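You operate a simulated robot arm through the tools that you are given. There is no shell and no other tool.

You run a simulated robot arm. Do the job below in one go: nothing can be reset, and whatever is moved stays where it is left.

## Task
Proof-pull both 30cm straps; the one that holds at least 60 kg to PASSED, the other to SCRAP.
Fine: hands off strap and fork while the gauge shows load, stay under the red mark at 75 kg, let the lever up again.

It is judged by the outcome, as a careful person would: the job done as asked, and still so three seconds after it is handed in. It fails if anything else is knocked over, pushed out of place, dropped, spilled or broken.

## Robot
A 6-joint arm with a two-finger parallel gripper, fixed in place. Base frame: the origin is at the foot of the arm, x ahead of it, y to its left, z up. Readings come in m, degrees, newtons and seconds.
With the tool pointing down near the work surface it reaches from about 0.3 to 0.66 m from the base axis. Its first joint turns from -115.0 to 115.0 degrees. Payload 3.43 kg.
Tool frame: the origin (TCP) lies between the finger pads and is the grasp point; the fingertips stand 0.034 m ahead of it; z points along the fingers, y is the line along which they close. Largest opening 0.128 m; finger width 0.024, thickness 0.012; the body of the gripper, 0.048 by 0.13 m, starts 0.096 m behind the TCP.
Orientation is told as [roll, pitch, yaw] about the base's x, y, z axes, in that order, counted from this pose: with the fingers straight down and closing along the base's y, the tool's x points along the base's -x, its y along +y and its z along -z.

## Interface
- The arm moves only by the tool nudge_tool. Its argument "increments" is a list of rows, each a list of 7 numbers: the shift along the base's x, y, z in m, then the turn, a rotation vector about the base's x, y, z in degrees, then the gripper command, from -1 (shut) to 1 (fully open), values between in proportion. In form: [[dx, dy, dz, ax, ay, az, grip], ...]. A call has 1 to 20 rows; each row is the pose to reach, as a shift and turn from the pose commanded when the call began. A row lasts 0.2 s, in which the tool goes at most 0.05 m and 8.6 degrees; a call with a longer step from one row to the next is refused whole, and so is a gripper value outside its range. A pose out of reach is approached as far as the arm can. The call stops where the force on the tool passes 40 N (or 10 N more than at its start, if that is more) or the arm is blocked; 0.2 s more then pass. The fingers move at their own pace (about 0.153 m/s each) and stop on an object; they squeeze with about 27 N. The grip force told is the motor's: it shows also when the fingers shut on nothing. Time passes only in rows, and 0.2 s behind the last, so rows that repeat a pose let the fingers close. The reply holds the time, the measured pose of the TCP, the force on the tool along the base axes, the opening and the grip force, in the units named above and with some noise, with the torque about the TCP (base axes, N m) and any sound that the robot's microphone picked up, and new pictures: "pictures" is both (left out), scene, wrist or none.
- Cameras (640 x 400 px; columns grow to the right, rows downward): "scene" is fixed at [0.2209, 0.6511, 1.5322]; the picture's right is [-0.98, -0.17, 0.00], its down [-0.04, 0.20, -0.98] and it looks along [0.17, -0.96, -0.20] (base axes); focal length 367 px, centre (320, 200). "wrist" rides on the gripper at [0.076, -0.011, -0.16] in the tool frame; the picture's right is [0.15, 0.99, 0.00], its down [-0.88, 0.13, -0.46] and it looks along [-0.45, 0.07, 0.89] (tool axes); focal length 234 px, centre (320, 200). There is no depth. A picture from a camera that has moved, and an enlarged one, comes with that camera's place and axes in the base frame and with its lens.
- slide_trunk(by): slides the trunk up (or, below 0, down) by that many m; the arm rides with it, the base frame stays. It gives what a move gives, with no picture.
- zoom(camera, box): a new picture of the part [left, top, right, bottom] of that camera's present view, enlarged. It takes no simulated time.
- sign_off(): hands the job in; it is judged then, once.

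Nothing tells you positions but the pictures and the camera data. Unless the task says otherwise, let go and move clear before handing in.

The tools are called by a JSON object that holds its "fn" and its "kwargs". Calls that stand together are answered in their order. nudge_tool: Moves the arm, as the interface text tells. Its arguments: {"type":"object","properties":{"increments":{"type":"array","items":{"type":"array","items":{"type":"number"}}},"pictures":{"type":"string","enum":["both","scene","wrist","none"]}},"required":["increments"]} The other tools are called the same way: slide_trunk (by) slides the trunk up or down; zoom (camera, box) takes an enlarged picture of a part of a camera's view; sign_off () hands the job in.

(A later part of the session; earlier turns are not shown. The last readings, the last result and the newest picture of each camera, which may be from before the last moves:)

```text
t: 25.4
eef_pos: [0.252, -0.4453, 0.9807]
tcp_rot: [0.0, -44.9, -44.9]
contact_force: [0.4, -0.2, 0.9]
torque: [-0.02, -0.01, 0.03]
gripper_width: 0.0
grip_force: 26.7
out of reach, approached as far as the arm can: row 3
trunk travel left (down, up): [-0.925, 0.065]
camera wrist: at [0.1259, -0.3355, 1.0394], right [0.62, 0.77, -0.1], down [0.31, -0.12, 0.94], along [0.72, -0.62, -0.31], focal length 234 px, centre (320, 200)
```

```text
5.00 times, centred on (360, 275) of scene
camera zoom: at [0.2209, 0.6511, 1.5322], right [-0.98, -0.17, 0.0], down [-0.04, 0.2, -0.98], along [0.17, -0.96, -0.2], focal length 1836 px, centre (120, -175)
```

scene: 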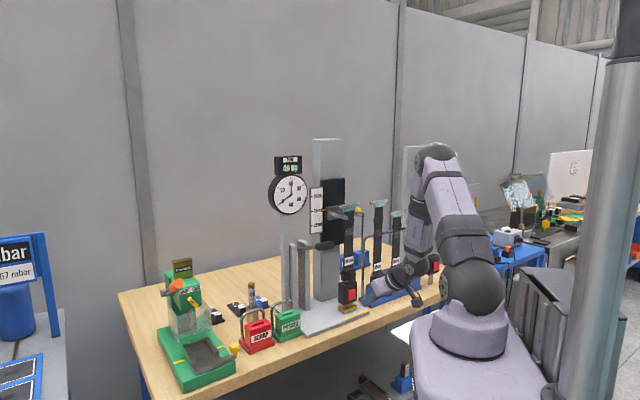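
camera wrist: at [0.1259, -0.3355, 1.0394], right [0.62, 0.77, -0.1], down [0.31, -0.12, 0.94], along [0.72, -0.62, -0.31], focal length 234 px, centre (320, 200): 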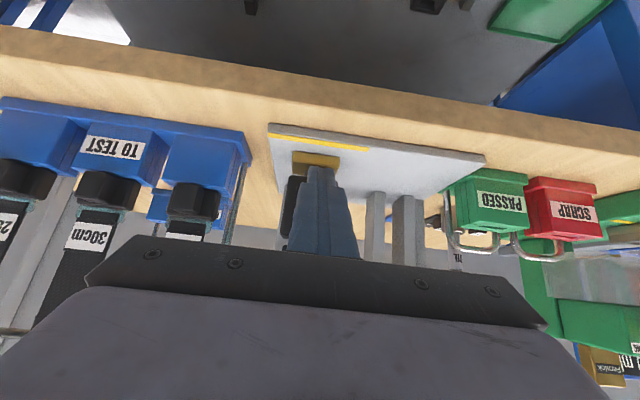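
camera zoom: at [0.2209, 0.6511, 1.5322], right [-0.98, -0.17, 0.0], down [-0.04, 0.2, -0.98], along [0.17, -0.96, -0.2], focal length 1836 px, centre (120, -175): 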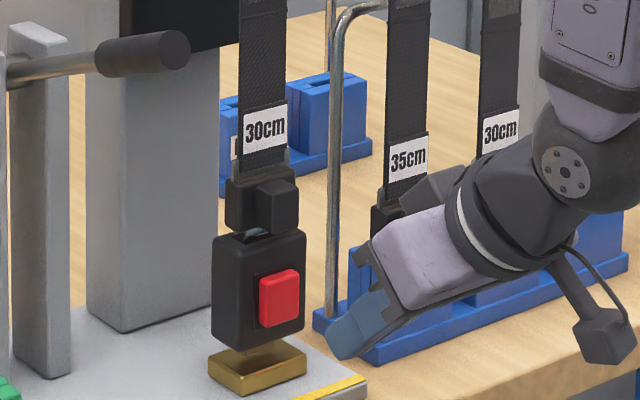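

Aligned with the button; I'll advance to about 1 cm from it, then press in small steps while checking force and sound.

{"fn": "nudge_tool", "kwargs": {"increments": [[0.0106, -0.0106, 0, 0, 0, 0, -1], [0.0212, -0.0212, 0, 0, 0, 0, -1], [0.0318, -0.0318, 0, 0, 0, 0, -1]], "pictures": "none"}}

{"fn": "zoom", "kwargs": {"camera": "scene", "box": [310, 235, 410, 315]}}

```text
t: 26.2
eef_pos: [0.2833, -0.4776, 0.9821]
tcp_rot: [0.0, -45.1, -44.8]
contact_force: [0.5, -0.3, 0.2]
torque: [-0.01, 0.01, 0.01]
gripper_width: 0.0
grip_force: 27.0
trunk travel left (down, up): [-0.925, 0.065]
```

```text
5.00 times, centred on (360, 275) of scene
camera zoom: at [0.2209, 0.6511, 1.5322], right [-0.98, -0.17, 0.0], down [-0.04, 0.2, -0.98], along [0.17, -0.96, -0.2], focal length 1836 px, centre (120, -175)
```

zoom: 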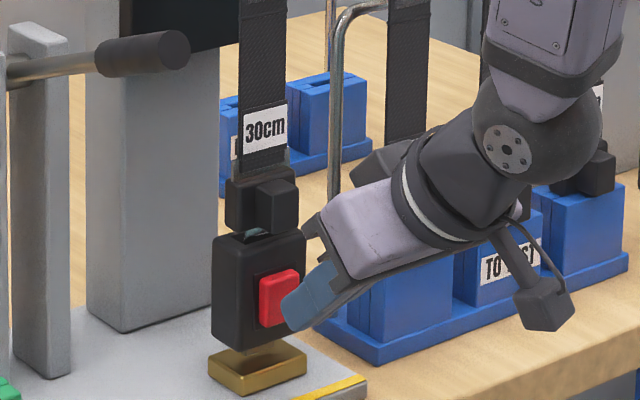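

{"fn": "nudge_tool", "kwargs": {"increments": [[0.0035, -0.0035, 0, 0, 0, 0, -1], [0.0071, -0.0071, 0, 0, 0, 0, -1]], "pictures": "none"}}

{"fn": "nudge_tool", "kwargs": {"increments": [[0.0028, -0.0028, 0, 0, 0, 0, -1]], "pictures": "none"}}

{"fn": "zoom", "kwargs": {"camera": "scene", "box": [310, 235, 410, 315]}}

```text
t: 26.8
eef_pos: [0.2892, -0.4838, 0.9807]
tcp_rot: [-0.1, -44.8, -44.9]
contact_force: [-1.9, 1.3, -0.1]
torque: [0.03, 0.02, -0.05]
gripper_width: 0.0
grip_force: 27.0
trunk travel left (down, up): [-0.925, 0.065]
```

```text
t: 27.2
eef_pos: [0.2921, -0.4859, 0.9817]
tcp_rot: [-0.1, -44.9, -44.8]
contact_force: [-2.9, 2.3, -1.0]
torque: [0.1, 0.09, -0.01]
gripper_width: 0.0
grip_force: 26.9
trunk travel left (down, up): [-0.925, 0.065]
```

```text
5.00 times, centred on (360, 275) of scene
camera zoom: at [0.2209, 0.6511, 1.5322], right [-0.98, -0.17, 0.0], down [-0.04, 0.2, -0.98], along [0.17, -0.96, -0.2], focal length 1836 px, centre (120, -175)
```

zoom: 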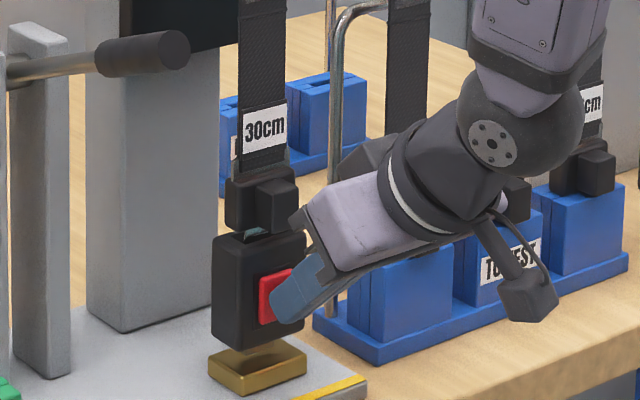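

The fingertip is on the button and it is springy. Pressing further in small steps.

{"fn": "nudge_tool", "kwargs": {"increments": [[0.0021, -0.0021, 0, 0, 0, 0, -1], [0.0035, -0.0035, 0, 0, 0, 0, -1]], "pictures": "none"}}

{"fn": "zoom", "kwargs": {"camera": "scene", "box": [310, 235, 410, 315]}}

```text
t: 27.8
eef_pos: [0.2939, -0.4855, 0.9816]
tcp_rot: [0.0, -44.8, -44.8]
contact_force: [-12.1, 11.1, 0.0]
torque: [0.08, 0.28, -0.03]
gripper_width: 0.0
grip_force: 26.9
trunk travel left (down, up): [-0.925, 0.065]
```

```text
5.00 times, centred on (360, 275) of scene
camera zoom: at [0.2209, 0.6511, 1.5322], right [-0.98, -0.17, 0.0], down [-0.04, 0.2, -0.98], along [0.17, -0.96, -0.2], focal length 1836 px, centre (120, -175)
```

zoom: 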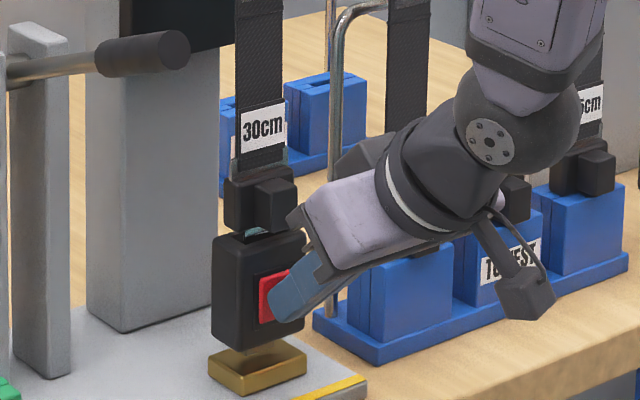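

{"fn": "nudge_tool", "kwargs": {"increments": [[0.0015, -0.0015, 0, 0, 0, 0, -1], [0.0015, -0.0015, 0, 0, 0, 0, -1]], "pictures": "none"}}

{"fn": "zoom", "kwargs": {"camera": "scene", "box": [310, 195, 410, 315]}}

```text
t: 28.4
eef_pos: [0.2936, -0.4873, 0.9817]
tcp_rot: [-0.1, -44.7, -44.9]
contact_force: [-18.9, 16.8, 0.3]
torque: [0.26, 0.31, -0.05]
gripper_width: 0.0
grip_force: 27.0
trunk travel left (down, up): [-0.925, 0.065]
```

```text
3.33 times, centred on (360, 255) of scene
camera zoom: at [0.2209, 0.6511, 1.5322], right [-0.98, -0.17, 0.0], down [-0.04, 0.2, -0.98], along [0.17, -0.96, -0.2], focal length 1224 px, centre (187, 17)
```

zoom: 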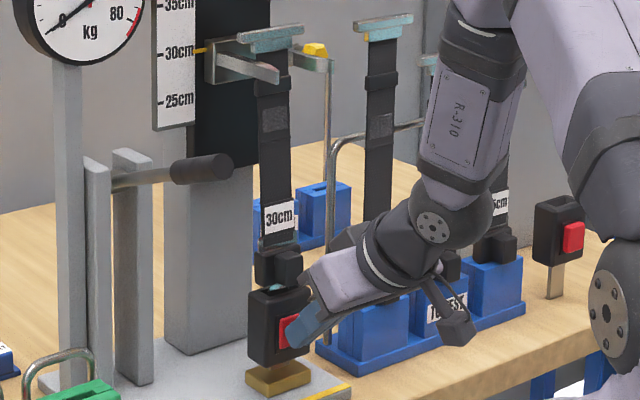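

The button is fully pressed (about 25 N) and the strap has visibly come loose, its T-bar sliding back on the fork. I'll retract, tilt the tool a bit flatter, open the fingers part-way and look at the knob.

{"fn": "nudge_tool", "kwargs": {"increments": [[-0.005, 0.005, 0, 0, 0, 0, -1], [-0.03, 0.03, 0.005, 0, 0, 0, -1], [-0.055, 0.055, 0.03, 0, 0, 0, -1], [-0.07, 0.07, 0.06, 5.3, 5.3, 0, -0.1], [-0.08, 0.08, 0.08, 0, 0, 0, -0.1], [-0.08, 0.08, 0.08, -5.3, -5.3, 0, -0.1], [-0.08, 0.08, 0.08, -10.6, -10.6, 0, -0.1]]}}

{"fn": "zoom", "kwargs": {"camera": "wrist", "box": [220, 60, 420, 260]}}

{"fn": "zoom", "kwargs": {"camera": "scene", "box": [310, 195, 410, 315]}}

```text
t: 30.0
eef_pos: [0.2175, -0.4129, 1.0629]
tcp_rot: [0.3, -60.0, -45.0]
contact_force: [0.1, -0.4, -0.4]
torque: [0.02, -0.02, 0.03]
gripper_width: 0.0574
grip_force: 0.1
trunk travel left (down, up): [-0.925, 0.065]
camera wrist: at [0.0844, -0.296, 1.0772], right [0.65, 0.75, -0.12], down [0.12, 0.06, 0.99], along [0.75, -0.65, -0.06], focal length 234 px, centre (320, 200)
```

scene: 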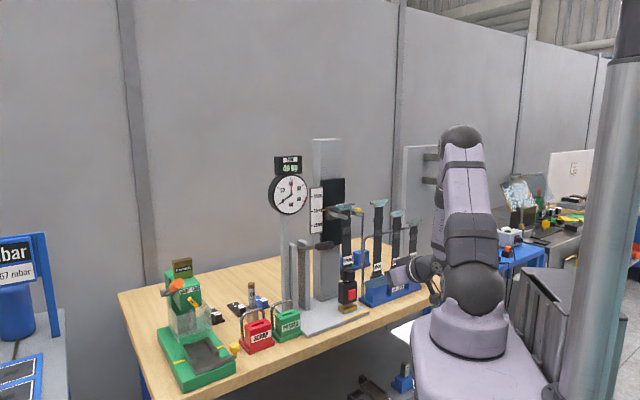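
wrist: 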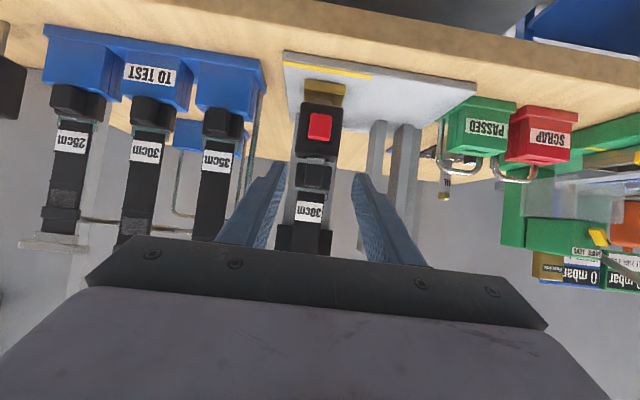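

```text
2.00 times, centred on (320, 160) of wrist
camera zoom: at [0.0844, -0.296, 1.0772], right [0.65, 0.75, -0.12], down [0.12, 0.06, 0.99], along [0.75, -0.65, -0.06], focal length 468 px, centre (320, 280)
```

zoom: 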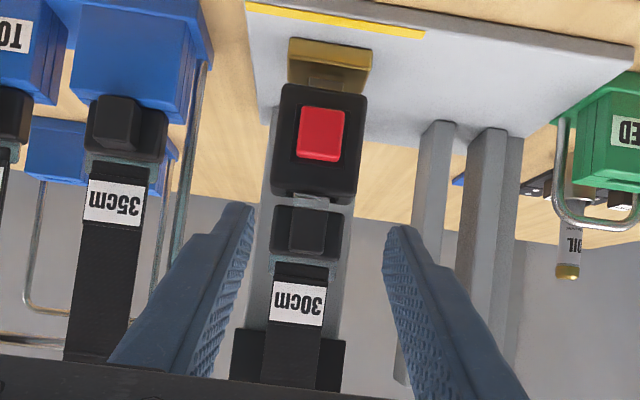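

```text
3.33 times, centred on (360, 255) of scene
camera zoom: at [0.2209, 0.6511, 1.5322], right [-0.98, -0.17, 0.0], down [-0.04, 0.2, -0.98], along [0.17, -0.96, -0.2], focal length 1224 px, centre (187, 17)
```

zoom: 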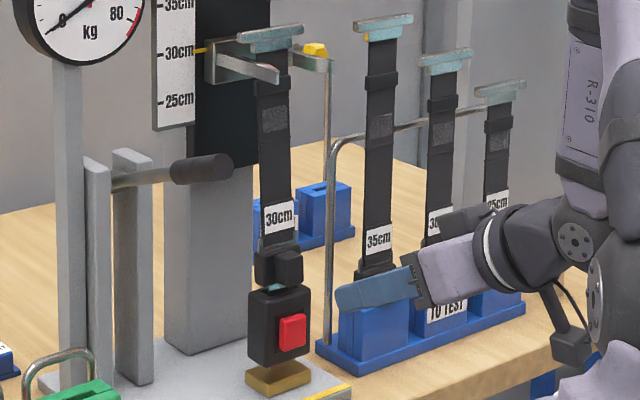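

The loose strap's knob is at about z 1.03, straight ahead of the open fingers. I'll narrow the opening to ~40 mm and advance to just in front of it.

{"fn": "nudge_tool", "kwargs": {"increments": [[0.015, -0.017, -0.007, 0, 0, 0, -0.375], [0.03, -0.033, -0.013, 0, 0, 0, -0.375], [0.045, -0.048, -0.013, 0, 0, 0, -0.375], [0.0578, -0.061, -0.013, 0, 0, 0, -0.375]], "pictures": "wrist"}}

{"fn": "zoom", "kwargs": {"camera": "wrist", "box": [220, 60, 420, 260]}}

{"fn": "zoom", "kwargs": {"camera": "scene", "box": [320, 235, 400, 305]}}

```text
t: 31.0
eef_pos: [0.2764, -0.4732, 1.0487]
tcp_rot: [-0.2, -60.0, -44.8]
contact_force: [0.2, -0.4, -0.4]
torque: [-0.02, -0.01, -0.01]
gripper_width: 0.0399
grip_force: 0.2
trunk travel left (down, up): [-0.925, 0.065]
camera wrist: at [0.1435, -0.3558, 1.0629], right [0.65, 0.75, -0.13], down [0.13, 0.06, 0.99], along [0.75, -0.66, -0.05], focal length 234 px, centre (320, 200)
```

wrist: 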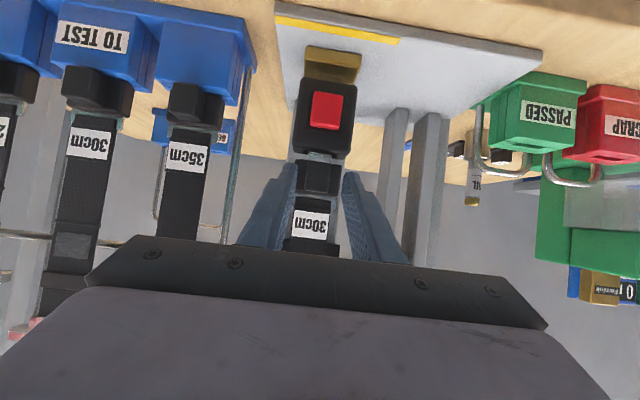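

```text
2.00 times, centred on (320, 160) of wrist
camera zoom: at [0.1435, -0.3558, 1.0629], right [0.65, 0.75, -0.13], down [0.13, 0.06, 0.99], along [0.75, -0.66, -0.05], focal length 468 px, centre (320, 280)
```

zoom: 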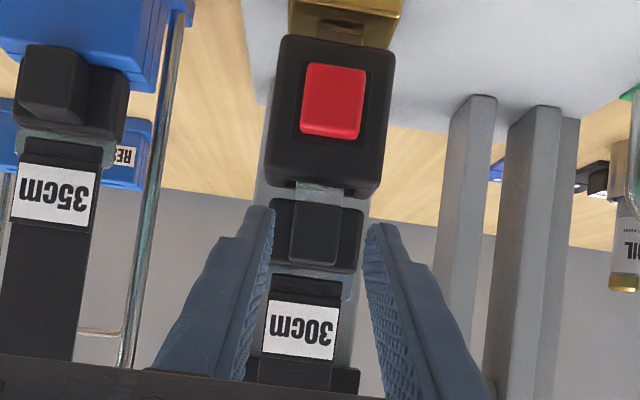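

```text
5.71 times, centred on (360, 270) of scene
camera zoom: at [0.2209, 0.6511, 1.5322], right [-0.98, -0.17, 0.0], down [-0.04, 0.2, -0.98], along [0.17, -0.96, -0.2], focal length 2099 px, centre (91, -200)
```

zoom: 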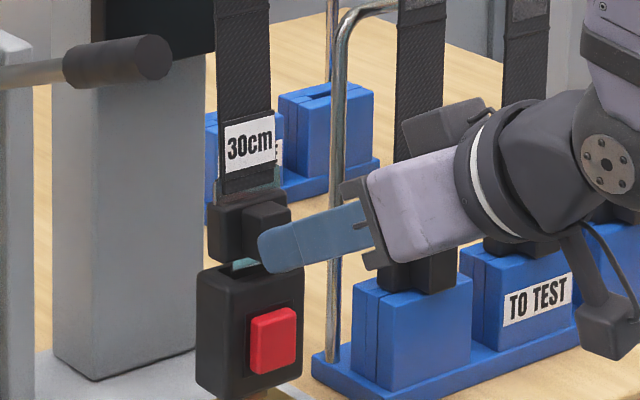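

{"fn": "nudge_tool", "kwargs": {"increments": [[0.005, -0.005, 0, 0, 0, 0, -0.375], [0.01, -0.01, 0, 0, 0, 0, -0.375], [0.0145, -0.0145, 0, 0, 0, 0, -0.375]], "pictures": "none"}}

{"fn": "zoom", "kwargs": {"camera": "wrist", "box": [220, 60, 420, 260]}}

{"fn": "zoom", "kwargs": {"camera": "scene", "box": [320, 235, 400, 305]}}

```text
t: 31.8
eef_pos: [0.2916, -0.4877, 1.0487]
tcp_rot: [-0.2, -59.9, -44.7]
contact_force: [0.6, -0.3, 0.6]
torque: [0.01, 0.0, 0.0]
gripper_width: 0.0401
grip_force: 0.1
trunk travel left (down, up): [-0.925, 0.065]
```

```text
2.00 times, centred on (320, 160) of wrist
camera zoom: at [0.1581, -0.3701, 1.0631], right [0.65, 0.75, -0.13], down [0.13, 0.06, 0.99], along [0.75, -0.66, -0.06], focal length 468 px, centre (320, 280)
```

zoom: 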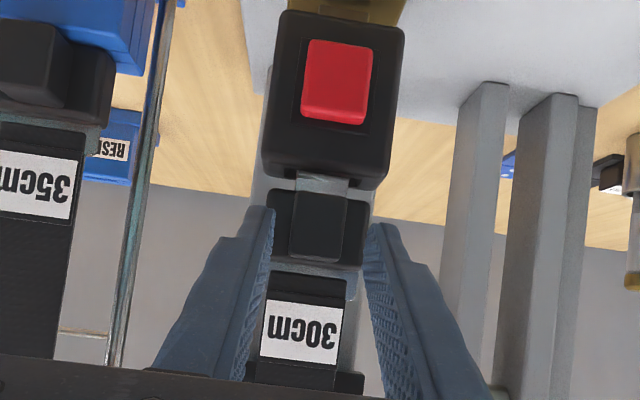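

```text
5.71 times, centred on (360, 270) of scene
camera zoom: at [0.2209, 0.6511, 1.5322], right [-0.98, -0.17, 0.0], down [-0.04, 0.2, -0.98], along [0.17, -0.96, -0.2], focal length 2099 px, centre (91, -200)
```

zoom: 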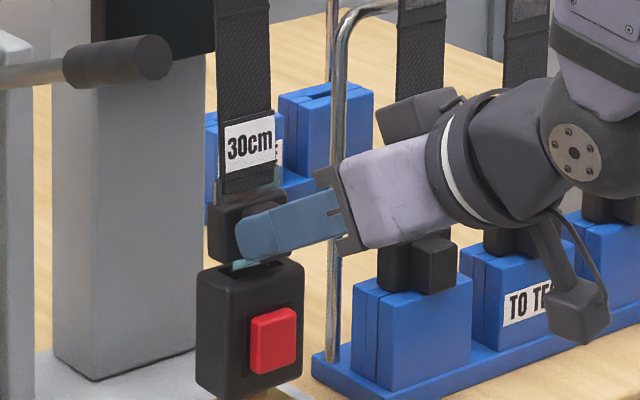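

The tips have only just reached the knob; I'll advance about 12 mm more and check.

{"fn": "nudge_tool", "kwargs": {"increments": [[0.003, -0.003, 0, 0, 0, 0, -0.375], [0.006, -0.006, 0, 0, 0, 0, -0.375], [0.0085, -0.0085, 0, 0, 0, 0, -0.375]], "pictures": "none"}}

{"fn": "zoom", "kwargs": {"camera": "wrist", "box": [240, 100, 400, 220]}}

{"fn": "zoom", "kwargs": {"camera": "scene", "box": [320, 235, 400, 305]}}

```text
t: 32.6
eef_pos: [0.2993, -0.4962, 1.0496]
tcp_rot: [-0.2, -60.1, -44.6]
contact_force: [0.7, 0.5, -0.1]
torque: [-0.01, 0.02, 0.02]
gripper_width: 0.04
grip_force: 0.1
trunk travel left (down, up): [-0.925, 0.065]
```

```text
3.33 times, centred on (320, 160) of wrist
camera zoom: at [0.1662, -0.3789, 1.0631], right [0.65, 0.75, -0.13], down [0.13, 0.06, 0.99], along [0.75, -0.66, -0.05], focal length 781 px, centre (320, 333)
```

zoom: 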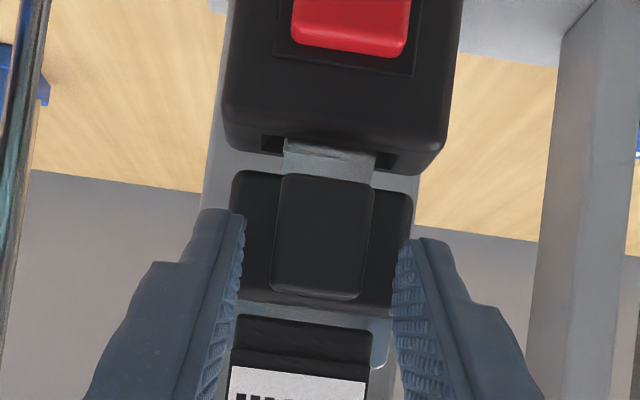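

```text
5.71 times, centred on (360, 270) of scene
camera zoom: at [0.2209, 0.6511, 1.5322], right [-0.98, -0.17, 0.0], down [-0.04, 0.2, -0.98], along [0.17, -0.96, -0.2], focal length 2099 px, centre (91, -200)
```

zoom: 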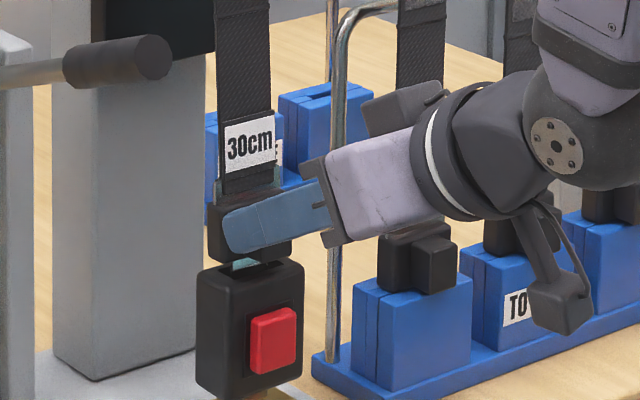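

The knob lies centred between the tips. I'll lower 6 mm to centre on its height and close on it.

{"fn": "nudge_tool", "kwargs": {"increments": [[0.001, -0.001, -0.003, 0, 0, 0, -0.375], [0.001, -0.001, -0.006, 0, 0, 0, -0.375], [0.001, -0.001, -0.006, 0, 0, 0, -0.7], [0.001, -0.001, -0.006, 0, 0, 0, -1], [0.001, -0.001, -0.006, 0, 0, 0, -1]], "pictures": "none"}}

{"fn": "zoom", "kwargs": {"camera": "wrist", "box": [240, 100, 400, 220]}}

{"fn": "zoom", "kwargs": {"camera": "scene", "box": [310, 195, 410, 315]}}

```text
t: 33.8
eef_pos: [0.2997, -0.4965, 1.0433]
tcp_rot: [-0.2, -59.9, -44.7]
contact_force: [0.5, 1.0, 0.4]
torque: [0.02, 0.01, 0.0]
gripper_width: 0.0234
grip_force: 27.3
trunk travel left (down, up): [-0.925, 0.065]
```

```text
3.33 times, centred on (320, 160) of wrist
camera zoom: at [0.1669, -0.3796, 1.0571], right [0.65, 0.75, -0.13], down [0.13, 0.06, 0.99], along [0.75, -0.66, -0.06], focal length 781 px, centre (320, 333)
```

zoom: 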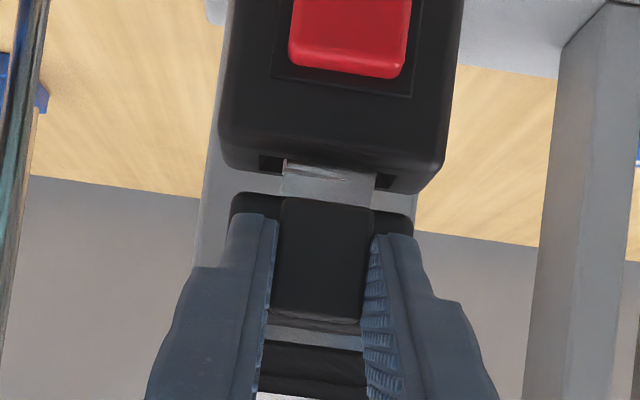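

```text
3.33 times, centred on (360, 255) of scene
camera zoom: at [0.2209, 0.6511, 1.5322], right [-0.98, -0.17, 0.0], down [-0.04, 0.2, -0.98], along [0.17, -0.96, -0.2], focal length 1224 px, centre (187, 17)
```

zoom: 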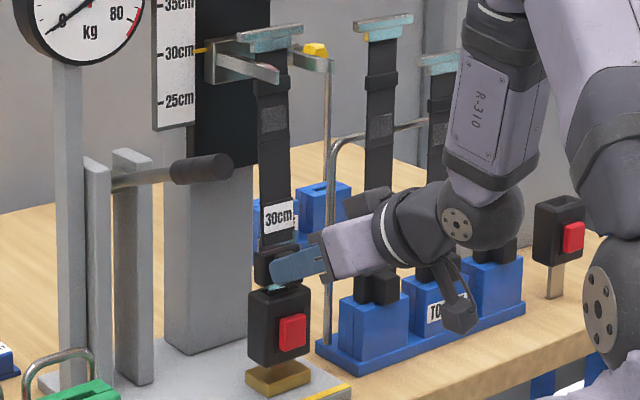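

Gripped: opening 23 mm on the knob. Now a gentle straight lift, checking the force in case the latch still holds.

{"fn": "nudge_tool", "kwargs": {"increments": [[0, 0, 0.004, 0, 0, 0, -1], [0, 0, 0.008, 0, 0, 0, -1], [0, 0, 0.012, 0, 0, 0, -1]], "pictures": "none"}}

{"fn": "zoom", "kwargs": {"camera": "scene", "box": [310, 195, 410, 315]}}

```text
t: 34.6
eef_pos: [0.2991, -0.4965, 1.0537]
tcp_rot: [-0.3, -59.9, -44.9]
contact_force: [0.0, -0.5, -1.3]
torque: [0.09, 0.08, 0.01]
gripper_width: 0.0236
grip_force: 27.0
trunk travel left (down, up): [-0.925, 0.065]
```

```text
3.33 times, centred on (360, 255) of scene
camera zoom: at [0.2209, 0.6511, 1.5322], right [-0.98, -0.17, 0.0], down [-0.04, 0.2, -0.98], along [0.17, -0.96, -0.2], focal length 1224 px, centre (187, 17)
```

zoom: 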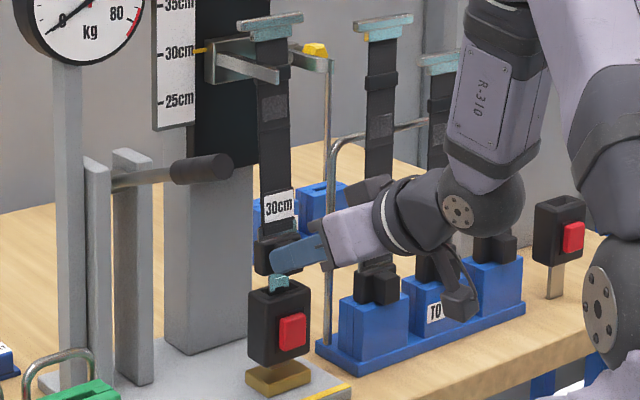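

{"fn": "nudge_tool", "kwargs": {"increments": [[0, 0, 0.01, 0, 0, 0, -1], [0, 0, 0.02, 0, 0, 0, -1], [0, 0, 0.03, 0, 0, 0, -1], [0, 0, 0.04, 0, 0, 0, -1]], "pictures": "none"}}

{"fn": "zoom", "kwargs": {"camera": "scene", "box": [310, 175, 410, 315]}}

{"fn": "zoom", "kwargs": {"camera": "wrist", "box": [200, 60, 440, 260]}}

```text
t: 35.6
eef_pos: [0.2989, -0.4977, 1.0947]
tcp_rot: [-0.3, -59.9, -44.6]
contact_force: [0.7, 0.3, -2.1]
torque: [0.06, 0.05, 0.03]
gripper_width: 0.0233
grip_force: 26.7
trunk travel left (down, up): [-0.925, 0.065]
```

```text
2.86 times, centred on (360, 245) of scene
camera zoom: at [0.2209, 0.6511, 1.5322], right [-0.98, -0.17, 0.0], down [-0.04, 0.2, -0.98], along [0.17, -0.96, -0.2], focal length 1049 px, centre (206, 71)
```

zoom: 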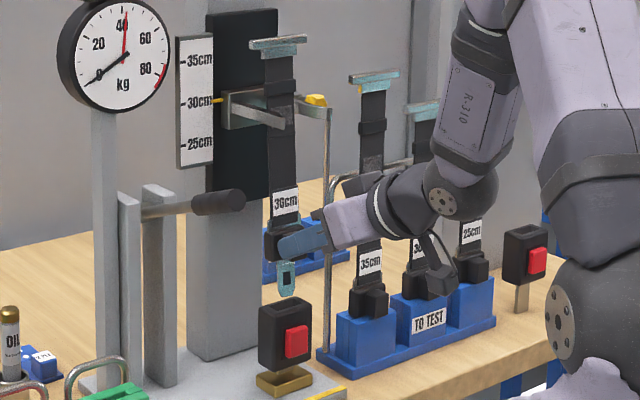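

```text
2.00 times, centred on (320, 160) of wrist
camera zoom: at [0.1662, -0.3801, 1.1087], right [0.65, 0.75, -0.13], down [0.13, 0.06, 0.99], along [0.75, -0.66, -0.06], focal length 468 px, centre (320, 280)
```

zoom: 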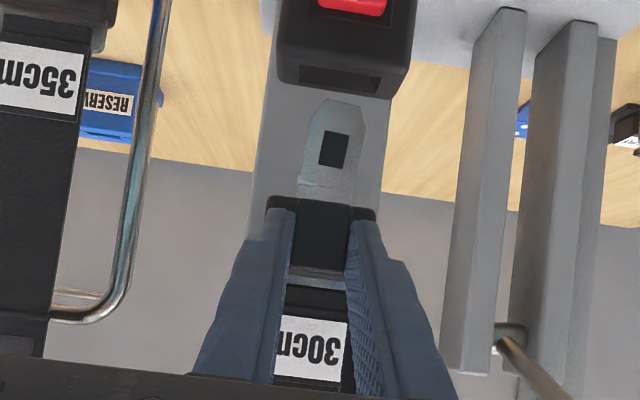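

The strap is out cleanly with its tongue visible, leaning back about 5.5°. I'll draw it straight out forward between the prongs and rotate the tool to set the strap upright.

{"fn": "nudge_tool", "kwargs": {"increments": [[-0.01, 0.01, 0.003, 0, 0, 0, -1], [-0.025, 0.025, 0.005, 0, 0, 0, -1], [-0.045, 0.045, 0.005, -1.3, -1.3, 0, -1], [-0.07, 0.07, 0.005, -2.6, -2.6, 0, -1], [-0.094, 0.094, 0.005, -3.9, -3.9, 0, -1]]}}

{"fn": "zoom", "kwargs": {"camera": "scene", "box": [310, 175, 430, 315]}}

```text
t: 36.8
eef_pos: [0.2037, -0.4019, 1.1003]
tcp_rot: [-0.2, -65.6, -44.8]
contact_force: [0.6, 0.1, -2.2]
torque: [0.06, 0.03, -0.01]
gripper_width: 0.0234
grip_force: 27.0
trunk travel left (down, up): [-0.925, 0.065]
camera wrist: at [0.0709, -0.2852, 1.0972], right [0.66, 0.74, -0.14], down [0.06, 0.13, 0.99], along [0.75, -0.66, 0.04], focal length 234 px, centre (320, 200)
```

scene: 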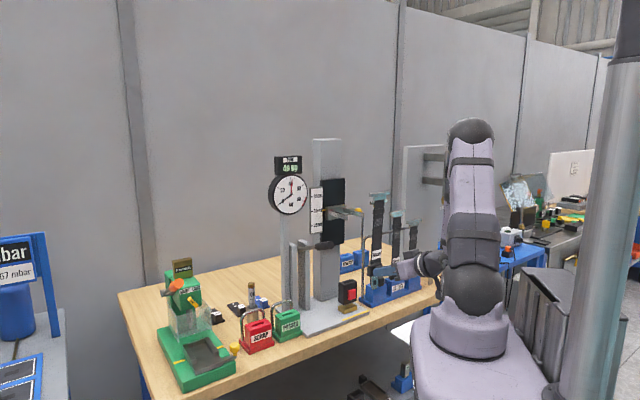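
wrist: 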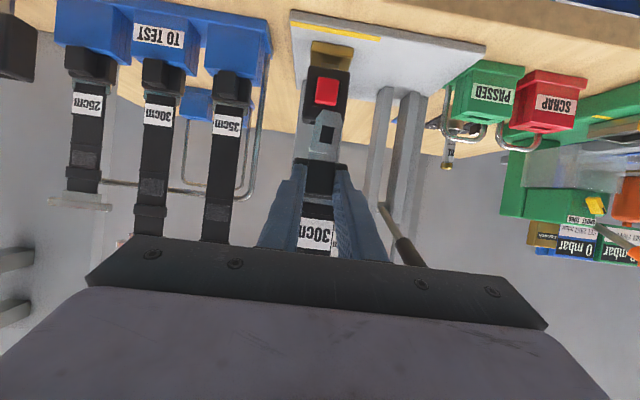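

```text
2.86 times, centred on (370, 245) of scene
camera zoom: at [0.2209, 0.6511, 1.5322], right [-0.98, -0.17, 0.0], down [-0.04, 0.2, -0.98], along [0.17, -0.96, -0.2], focal length 1049 px, centre (177, 71)
```

zoom: 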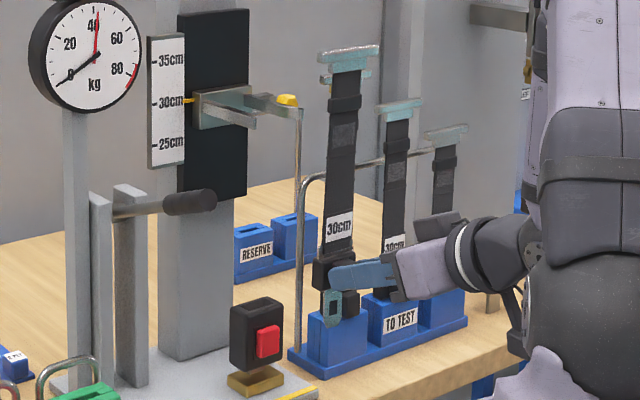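

{"fn": "zoom", "kwargs": {"camera": "scene", "box": [350, 185, 410, 285]}}

{"fn": "zoom", "kwargs": {"camera": "wrist", "box": [240, 100, 400, 270]}}

{"fn": "zoom", "kwargs": {"camera": "wrist", "box": [420, 50, 600, 180]}}

```text
4.00 times, centred on (380, 235) of scene
camera zoom: at [0.2209, 0.6511, 1.5322], right [-0.98, -0.17, 0.0], down [-0.04, 0.2, -0.98], along [0.17, -0.96, -0.2], focal length 1469 px, centre (80, 60)
```

zoom: 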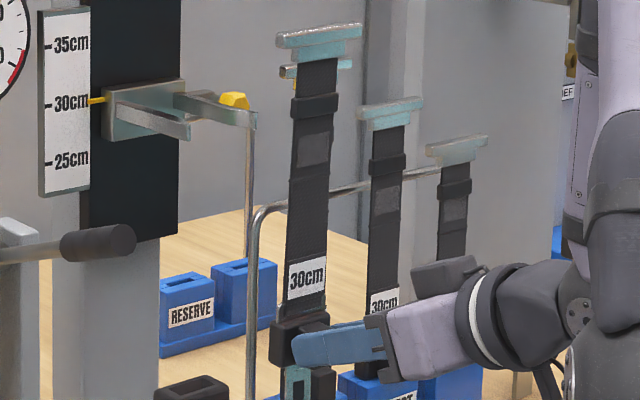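

```text
2.35 times, centred on (320, 185) of wrist
camera zoom: at [0.0709, -0.2852, 1.0972], right [0.66, 0.74, -0.14], down [0.06, 0.13, 0.99], along [0.75, -0.66, 0.04], focal length 551 px, centre (320, 235)
```

zoom: 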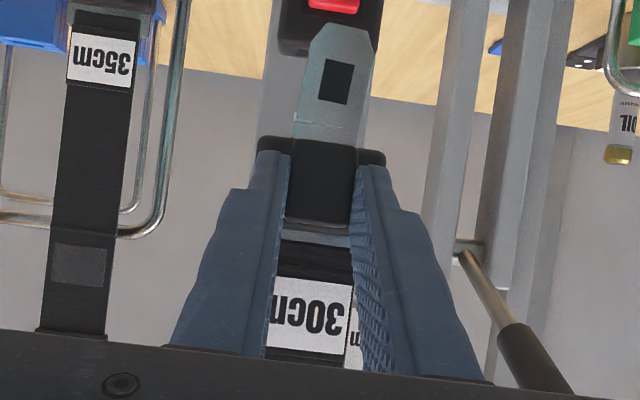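

```text
3.08 times, centred on (510, 115) of wrist
camera zoom: at [0.0709, -0.2852, 1.0972], right [0.66, 0.74, -0.14], down [0.06, 0.13, 0.99], along [0.75, -0.66, 0.04], focal length 720 px, centre (-265, 462)
```

zoom: 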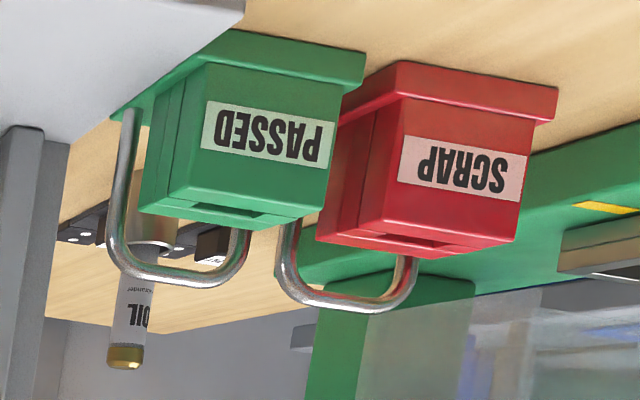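

SCRAP's slot is about r +0.197 along the row (x≈0.57, y≈-0.29), top at z≈0.956. I'll carry the strap sideways in front of everything, trimming 2.5° of tilt on the way.

{"fn": "nudge_tool", "kwargs": {"increments": [[0.028, 0.03, 0, 0.9, 0.9, 0, -1], [0.058, 0.06, 0, 1.77, 1.77, 0, -1], [0.088, 0.09, 0, 1.77, 1.77, 0, -1], [0.118, 0.12, 0, 1.77, 1.77, 0, -1], [0.148, 0.15, 0, 1.77, 1.77, 0, -1], [0.178, 0.18, 0, 1.77, 1.77, 0, -1], [0.208, 0.21, 0, 1.77, 1.77, 0, -1], [0.237, 0.239, 0, 1.77, 1.77, 0, -1]]}}

{"fn": "zoom", "kwargs": {"camera": "scene", "box": [210, 190, 370, 350]}}

{"fn": "zoom", "kwargs": {"camera": "wrist", "box": [220, 40, 420, 240]}}

```text
t: 38.6
eef_pos: [0.3578, -0.3498, 1.1377]
tcp_rot: [2.6, -62.7, -46.1]
contact_force: [-0.3, -0.4, -0.4]
torque: [0.0, 0.0, 0.01]
gripper_width: 0.0
grip_force: 26.6
out of reach, approached as far as the arm can: row 1, 2, 3, 4, 5, 6, 7, 8
trunk travel left (down, up): [-0.925, 0.065]
camera wrist: at [0.2228, -0.2355, 1.1438], right [0.64, 0.76, -0.11], down [0.07, 0.08, 0.99], along [0.77, -0.64, -0.01], focal length 234 px, centre (320, 200)
```

scene: 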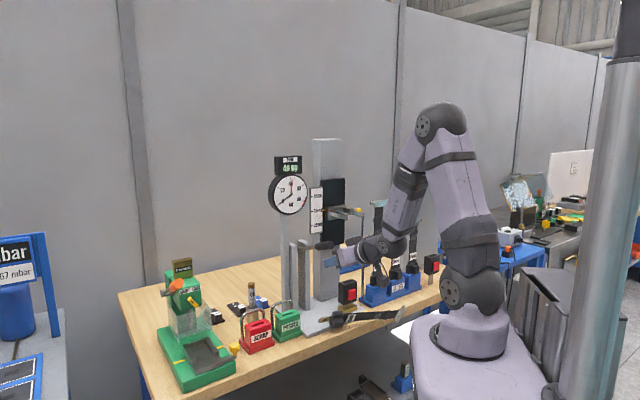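
wrist: 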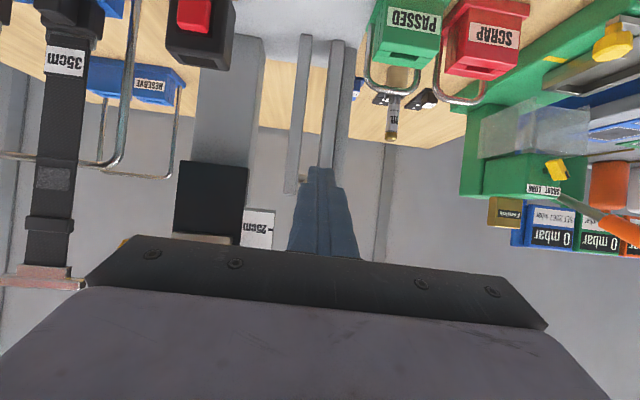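

```text
2.50 times, centred on (290, 270) of scene
camera zoom: at [0.2209, 0.6511, 1.5322], right [-0.98, -0.17, 0.0], down [-0.04, 0.2, -0.98], along [0.17, -0.96, -0.2], focal length 918 px, centre (395, 25)
```

zoom: 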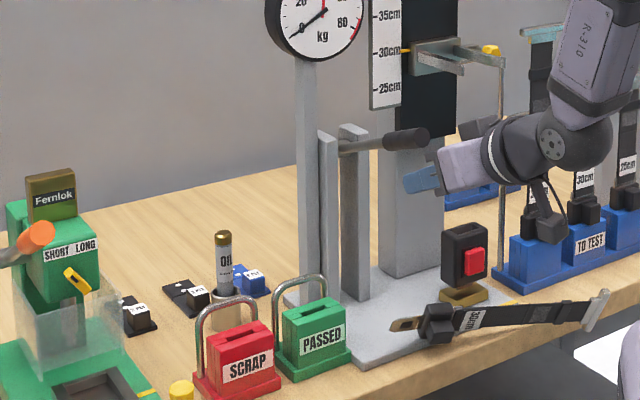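

```text
2.00 times, centred on (320, 140) of wrist
camera zoom: at [0.2228, -0.2355, 1.1438], right [0.64, 0.76, -0.11], down [0.07, 0.08, 0.99], along [0.77, -0.64, -0.01], focal length 468 px, centre (320, 320)
```

zoom: 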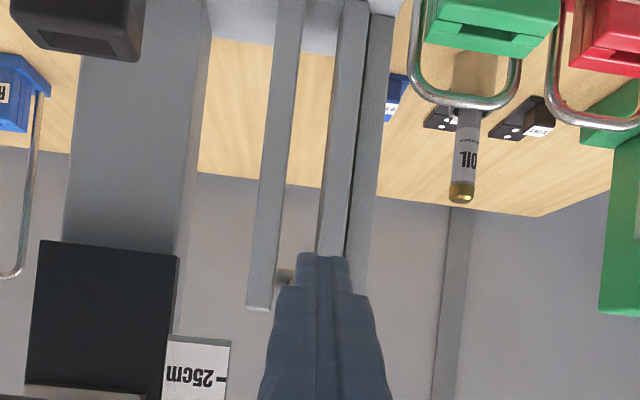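

The arm could not fold that close to its base; it lurched, and the strap was knocked out of the grip. It now lies on the tester plate near the table edge. I'll stop and look closely before doing anything else.

{"fn": "zoom", "kwargs": {"camera": "scene", "box": [300, 280, 420, 355]}}

{"fn": "zoom", "kwargs": {"camera": "scene", "box": [270, 150, 420, 280]}}

{"fn": "zoom", "kwargs": {"camera": "scene", "box": [400, 90, 560, 330]}}

```text
5.33 times, centred on (360, 318) of scene
camera zoom: at [0.2209, 0.6511, 1.5322], right [-0.98, -0.17, 0.0], down [-0.04, 0.2, -0.98], along [0.17, -0.96, -0.2], focal length 1959 px, centre (107, -427)
```

zoom: 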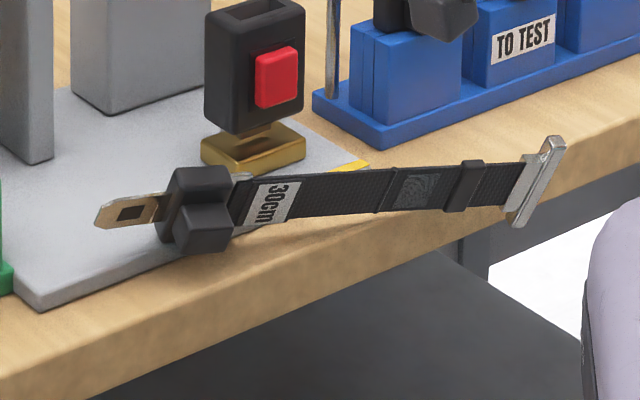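

```text
3.08 times, centred on (345, 215) of scene
camera zoom: at [0.2209, 0.6511, 1.5322], right [-0.98, -0.17, 0.0], down [-0.04, 0.2, -0.98], along [0.17, -0.96, -0.2], focal length 1130 px, centre (243, 154)
```

zoom: 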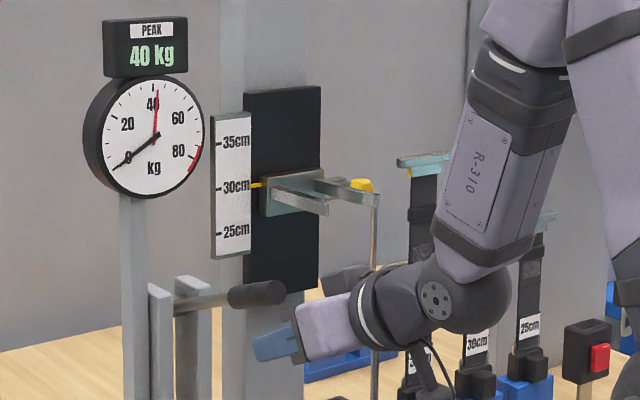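

```text
1.67 times, centred on (480, 210) of scene
camera zoom: at [0.2209, 0.6511, 1.5322], right [-0.98, -0.17, 0.0], down [-0.04, 0.2, -0.98], along [0.17, -0.96, -0.2], focal length 612 px, centre (53, 183)
```

zoom: 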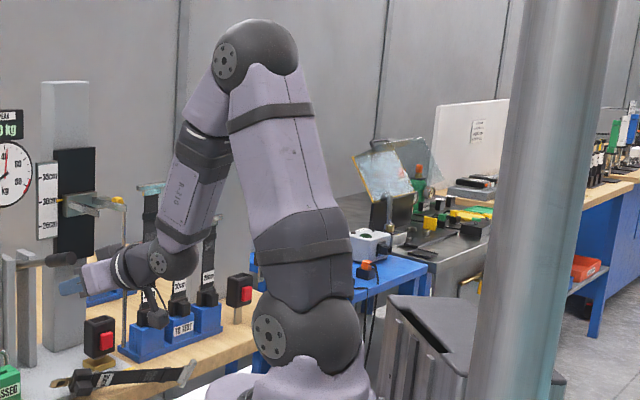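

The strap is resting across the plate and table edge; nothing else looks disturbed, and the lever is up. The tool is just under the lever handle, so I first move it sideways (towards PASSED), clear of the handle, before rising.

{"fn": "nudge_tool", "kwargs": {"increments": [[0.015, 0.015, 0, 0, 0, 0, -1], [0.03, 0.03, 0, 0, 0, 0, -1], [0.045, 0.045, 0, 0, 0, 0, -1], [0.055, 0.055, 0, 0, 0, 0, -1]], "pictures": "none"}}

{"fn": "zoom", "kwargs": {"camera": "scene", "box": [260, 200, 420, 350]}}

```text
t: 39.6
eef_pos: [0.3555, -0.3505, 1.1502]
tcp_rot: [1.1, -62.8, -45.0]
contact_force: [0.6, -0.5, 0.4]
torque: [0.01, 0.02, 0.01]
gripper_width: 0.0
grip_force: 27.2
out of reach, approached as far as the arm can: row 1, 2, 3, 4
trunk travel left (down, up): [-0.925, 0.065]
```

```text
2.67 times, centred on (340, 275) of scene
camera zoom: at [0.2209, 0.6511, 1.5322], right [-0.98, -0.17, 0.0], down [-0.04, 0.2, -0.98], along [0.17, -0.96, -0.2], focal length 980 px, centre (267, 0)
```

zoom: 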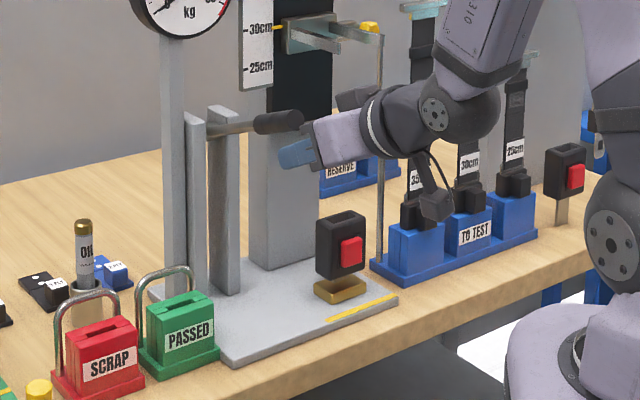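

The strap is no longer on the plate — it seems to have slid off. I'll look for it.

{"fn": "zoom", "kwargs": {"camera": "scene", "box": [300, 290, 480, 400]}}

{"fn": "zoom", "kwargs": {"camera": "wrist", "box": [0, 0, 640, 400]}}

{"fn": "zoom", "kwargs": {"camera": "scene", "box": [0, 0, 640, 400]}}

```text
3.56 times, centred on (390, 345) of scene
camera zoom: at [0.2209, 0.6511, 1.5322], right [-0.98, -0.17, 0.0], down [-0.04, 0.2, -0.98], along [0.17, -0.96, -0.2], focal length 1306 px, centre (71, -316)
```

zoom: 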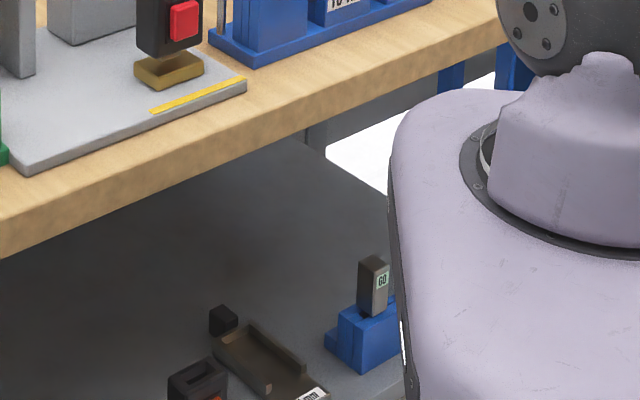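

```text
1.00 times, centred on (320, 200) of wrist (not enlarged: the box is as wide or as high as the picture)
camera zoom: at [0.2211, -0.2358, 1.1561], right [0.64, 0.76, -0.12], down [0.08, 0.09, 0.99], along [0.76, -0.65, -0.01], focal length 234 px, centre (320, 200)
```

zoom: 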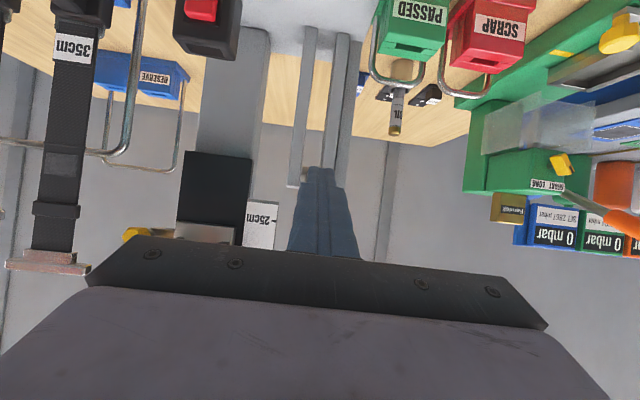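

```text
1.00 times, centred on (320, 200) of scene (not enlarged: the box is as wide or as high as the picture)
camera zoom: at [0.2209, 0.6511, 1.5322], right [-0.98, -0.17, 0.0], down [-0.04, 0.2, -0.98], along [0.17, -0.96, -0.2], focal length 367 px, centre (320, 200)
```

zoom: 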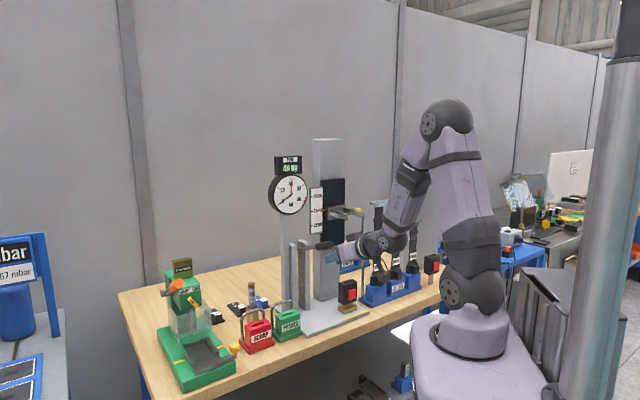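

The strap has fallen off the table; the trunk can go low, so I should be able to fetch it. First I free the arm: tilt the tool back towards pointing down and draw away from the lever.

{"fn": "nudge_tool", "kwargs": {"increments": [[-0.003, 0.003, 0, 5, 5, 0, -1], [-0.007, 0.007, 0, 10, 10, 0, -1], [-0.011, 0.011, 0, 15, 15, 0, -1], [-0.015, 0.015, 0, 20, 20, 0, -1], [-0.02, 0.02, 0, 24, 24, 0, -1]], "pictures": "scene"}}

{"fn": "zoom", "kwargs": {"camera": "scene", "box": [260, 200, 420, 350]}}

```text
t: 40.8
eef_pos: [0.3687, -0.3222, 1.1559]
tcp_rot: [6.2, -39.8, -44.3]
contact_force: [-0.2, -0.7, -0.2]
torque: [-0.05, 0.03, 0.0]
gripper_width: 0.0
grip_force: 26.8
out of reach, approached as far as the arm can: row 3, 4, 5
trunk travel left (down, up): [-0.925, 0.065]
```

scene: 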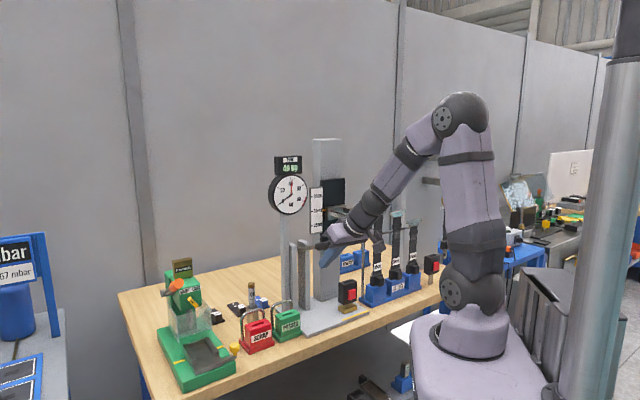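

```text
2.67 times, centred on (340, 275) of scene
camera zoom: at [0.2209, 0.6511, 1.5322], right [-0.98, -0.17, 0.0], down [-0.04, 0.2, -0.98], along [0.17, -0.96, -0.2], focal length 980 px, centre (267, 0)
```

zoom: 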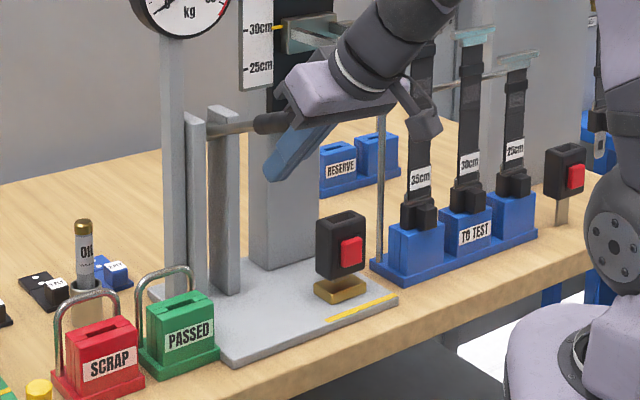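

The wrist is near a straight (singular) alignment, which explains the trouble. I'll rise and return to a plain tool-down pose in free space.

{"fn": "nudge_tool", "kwargs": {"increments": [[-0.01, 0.01, 0.02, 3, 4, -0.4, -1], [-0.02, 0.02, 0.05, 6, 8, -0.8, -1], [-0.03, 0.03, 0.08, 10, 13, -1.2, -1], [-0.035, 0.035, 0.11, 14, 18.5, -1.6, -1], [-0.04, 0.04, 0.14, 17, 24, -2, -1], [-0.04, 0.04, 0.17, 20.5, 29, -2.5, -1], [-0.04, 0.04, 0.2, 23.7, 32.5, -2.9, -1]]}}

```text
t: 42.4
eef_pos: [0.2981, -0.2907, 1.3513]
tcp_rot: [-6.9, 10.7, -46.7]
contact_force: [-0.3, 0.1, 0.8]
torque: [0.02, -0.03, 0.02]
gripper_width: 0.0
grip_force: 27.1
out of reach, approached as far as the arm can: row 1
trunk travel left (down, up): [-0.925, 0.065]
camera wrist: at [0.273, -0.2525, 1.5218], right [0.6, 0.79, -0.09], down [0.78, -0.56, 0.27], along [0.16, -0.23, -0.96], focal length 234 px, centre (320, 200)
```

scene: 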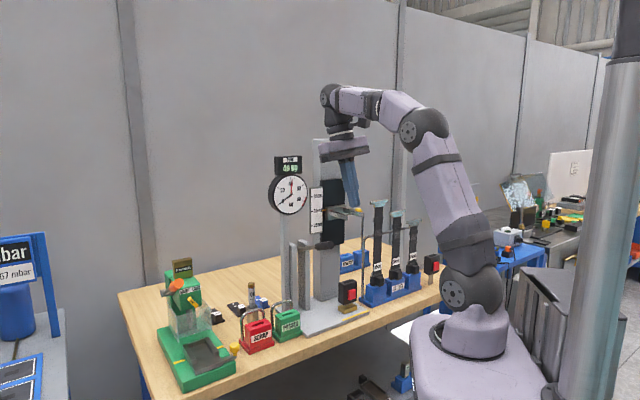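
wrist: 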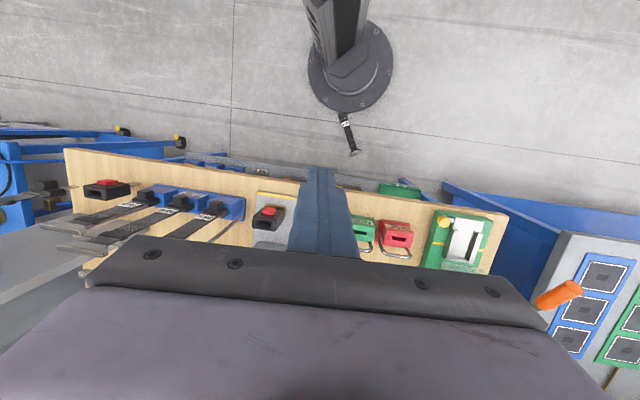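

The strap is visible on the floor by the column foot, and the arm is free again. I'll zoom in on the strap to see how it lies.

{"fn": "zoom", "kwargs": {"camera": "wrist", "box": [300, 80, 400, 180]}}

{"fn": "zoom", "kwargs": {"camera": "scene", "box": [256, 150, 416, 340]}}

{"fn": "zoom", "kwargs": {"camera": "wrist", "box": [0, 100, 460, 300]}}

```text
4.00 times, centred on (350, 130) of wrist
camera zoom: at [0.273, -0.2525, 1.5218], right [0.6, 0.79, -0.09], down [0.78, -0.56, 0.27], along [0.16, -0.23, -0.96], focal length 937 px, centre (200, 480)
```

zoom: 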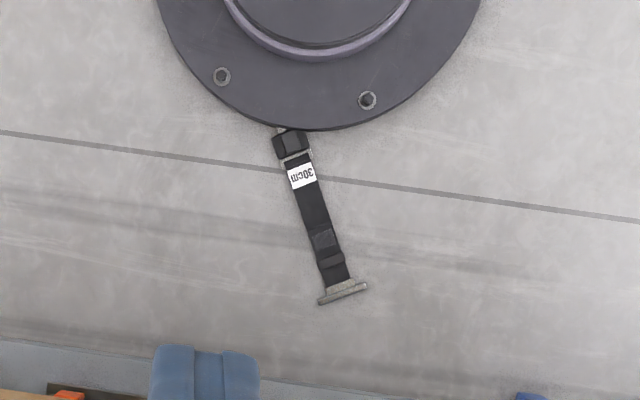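

```text
2.11 times, centred on (336, 245) of scene
camera zoom: at [0.2209, 0.6511, 1.5322], right [-0.98, -0.17, 0.0], down [-0.04, 0.2, -0.98], along [0.17, -0.96, -0.2], focal length 773 px, centre (286, 105)
```

zoom: 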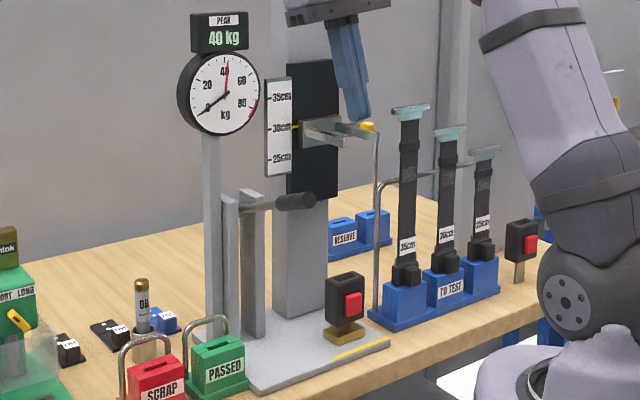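

```text
1.39 times, centred on (230, 200) of wrist
camera zoom: at [0.273, -0.2525, 1.5218], right [0.6, 0.79, -0.09], down [0.78, -0.56, 0.27], along [0.16, -0.23, -0.96], focal length 326 px, centre (445, 200)
```

zoom: 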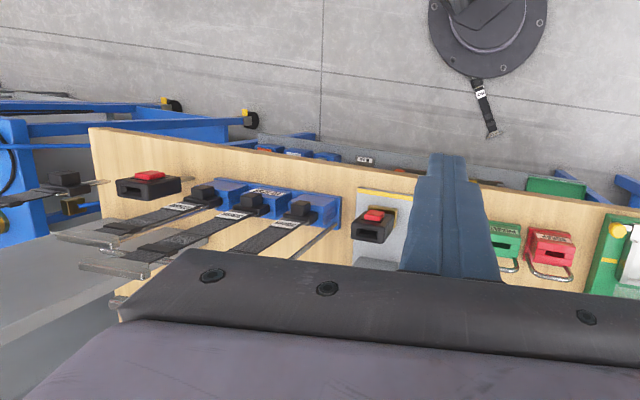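

The strap lies flat on the floor, knob up, tongue resting against the column's foot plate. I'll straighten the tool, pull in clear of the table edge, then lower the trunk in stages.

{"fn": "nudge_tool", "kwargs": {"increments": [[-0.015, 0.012, 0.01, -1, -4.2, 0.4, -1], [-0.03, 0.025, 0.02, -1.8, -8.4, 0.7, -1], [-0.045, 0.038, 0.02, -2.69, -12.45, 1.06, -1], [-0.058, 0.05, 0.02, -2.69, -12.45, 1.06, -1]], "pictures": "scene"}}

```text
t: 43.4
eef_pos: [0.2399, -0.2388, 1.3694]
tcp_rot: [0.3, -0.1, -45.0]
contact_force: [0.3, -0.7, 0.3]
torque: [0.02, -0.02, -0.01]
gripper_width: 0.0
grip_force: 26.9
trunk travel left (down, up): [-0.925, 0.065]
```

scene: 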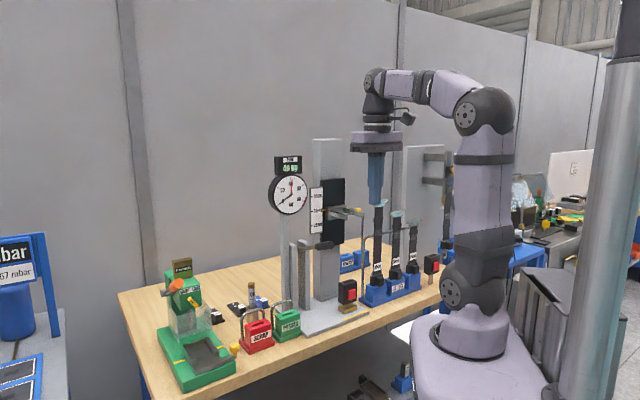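

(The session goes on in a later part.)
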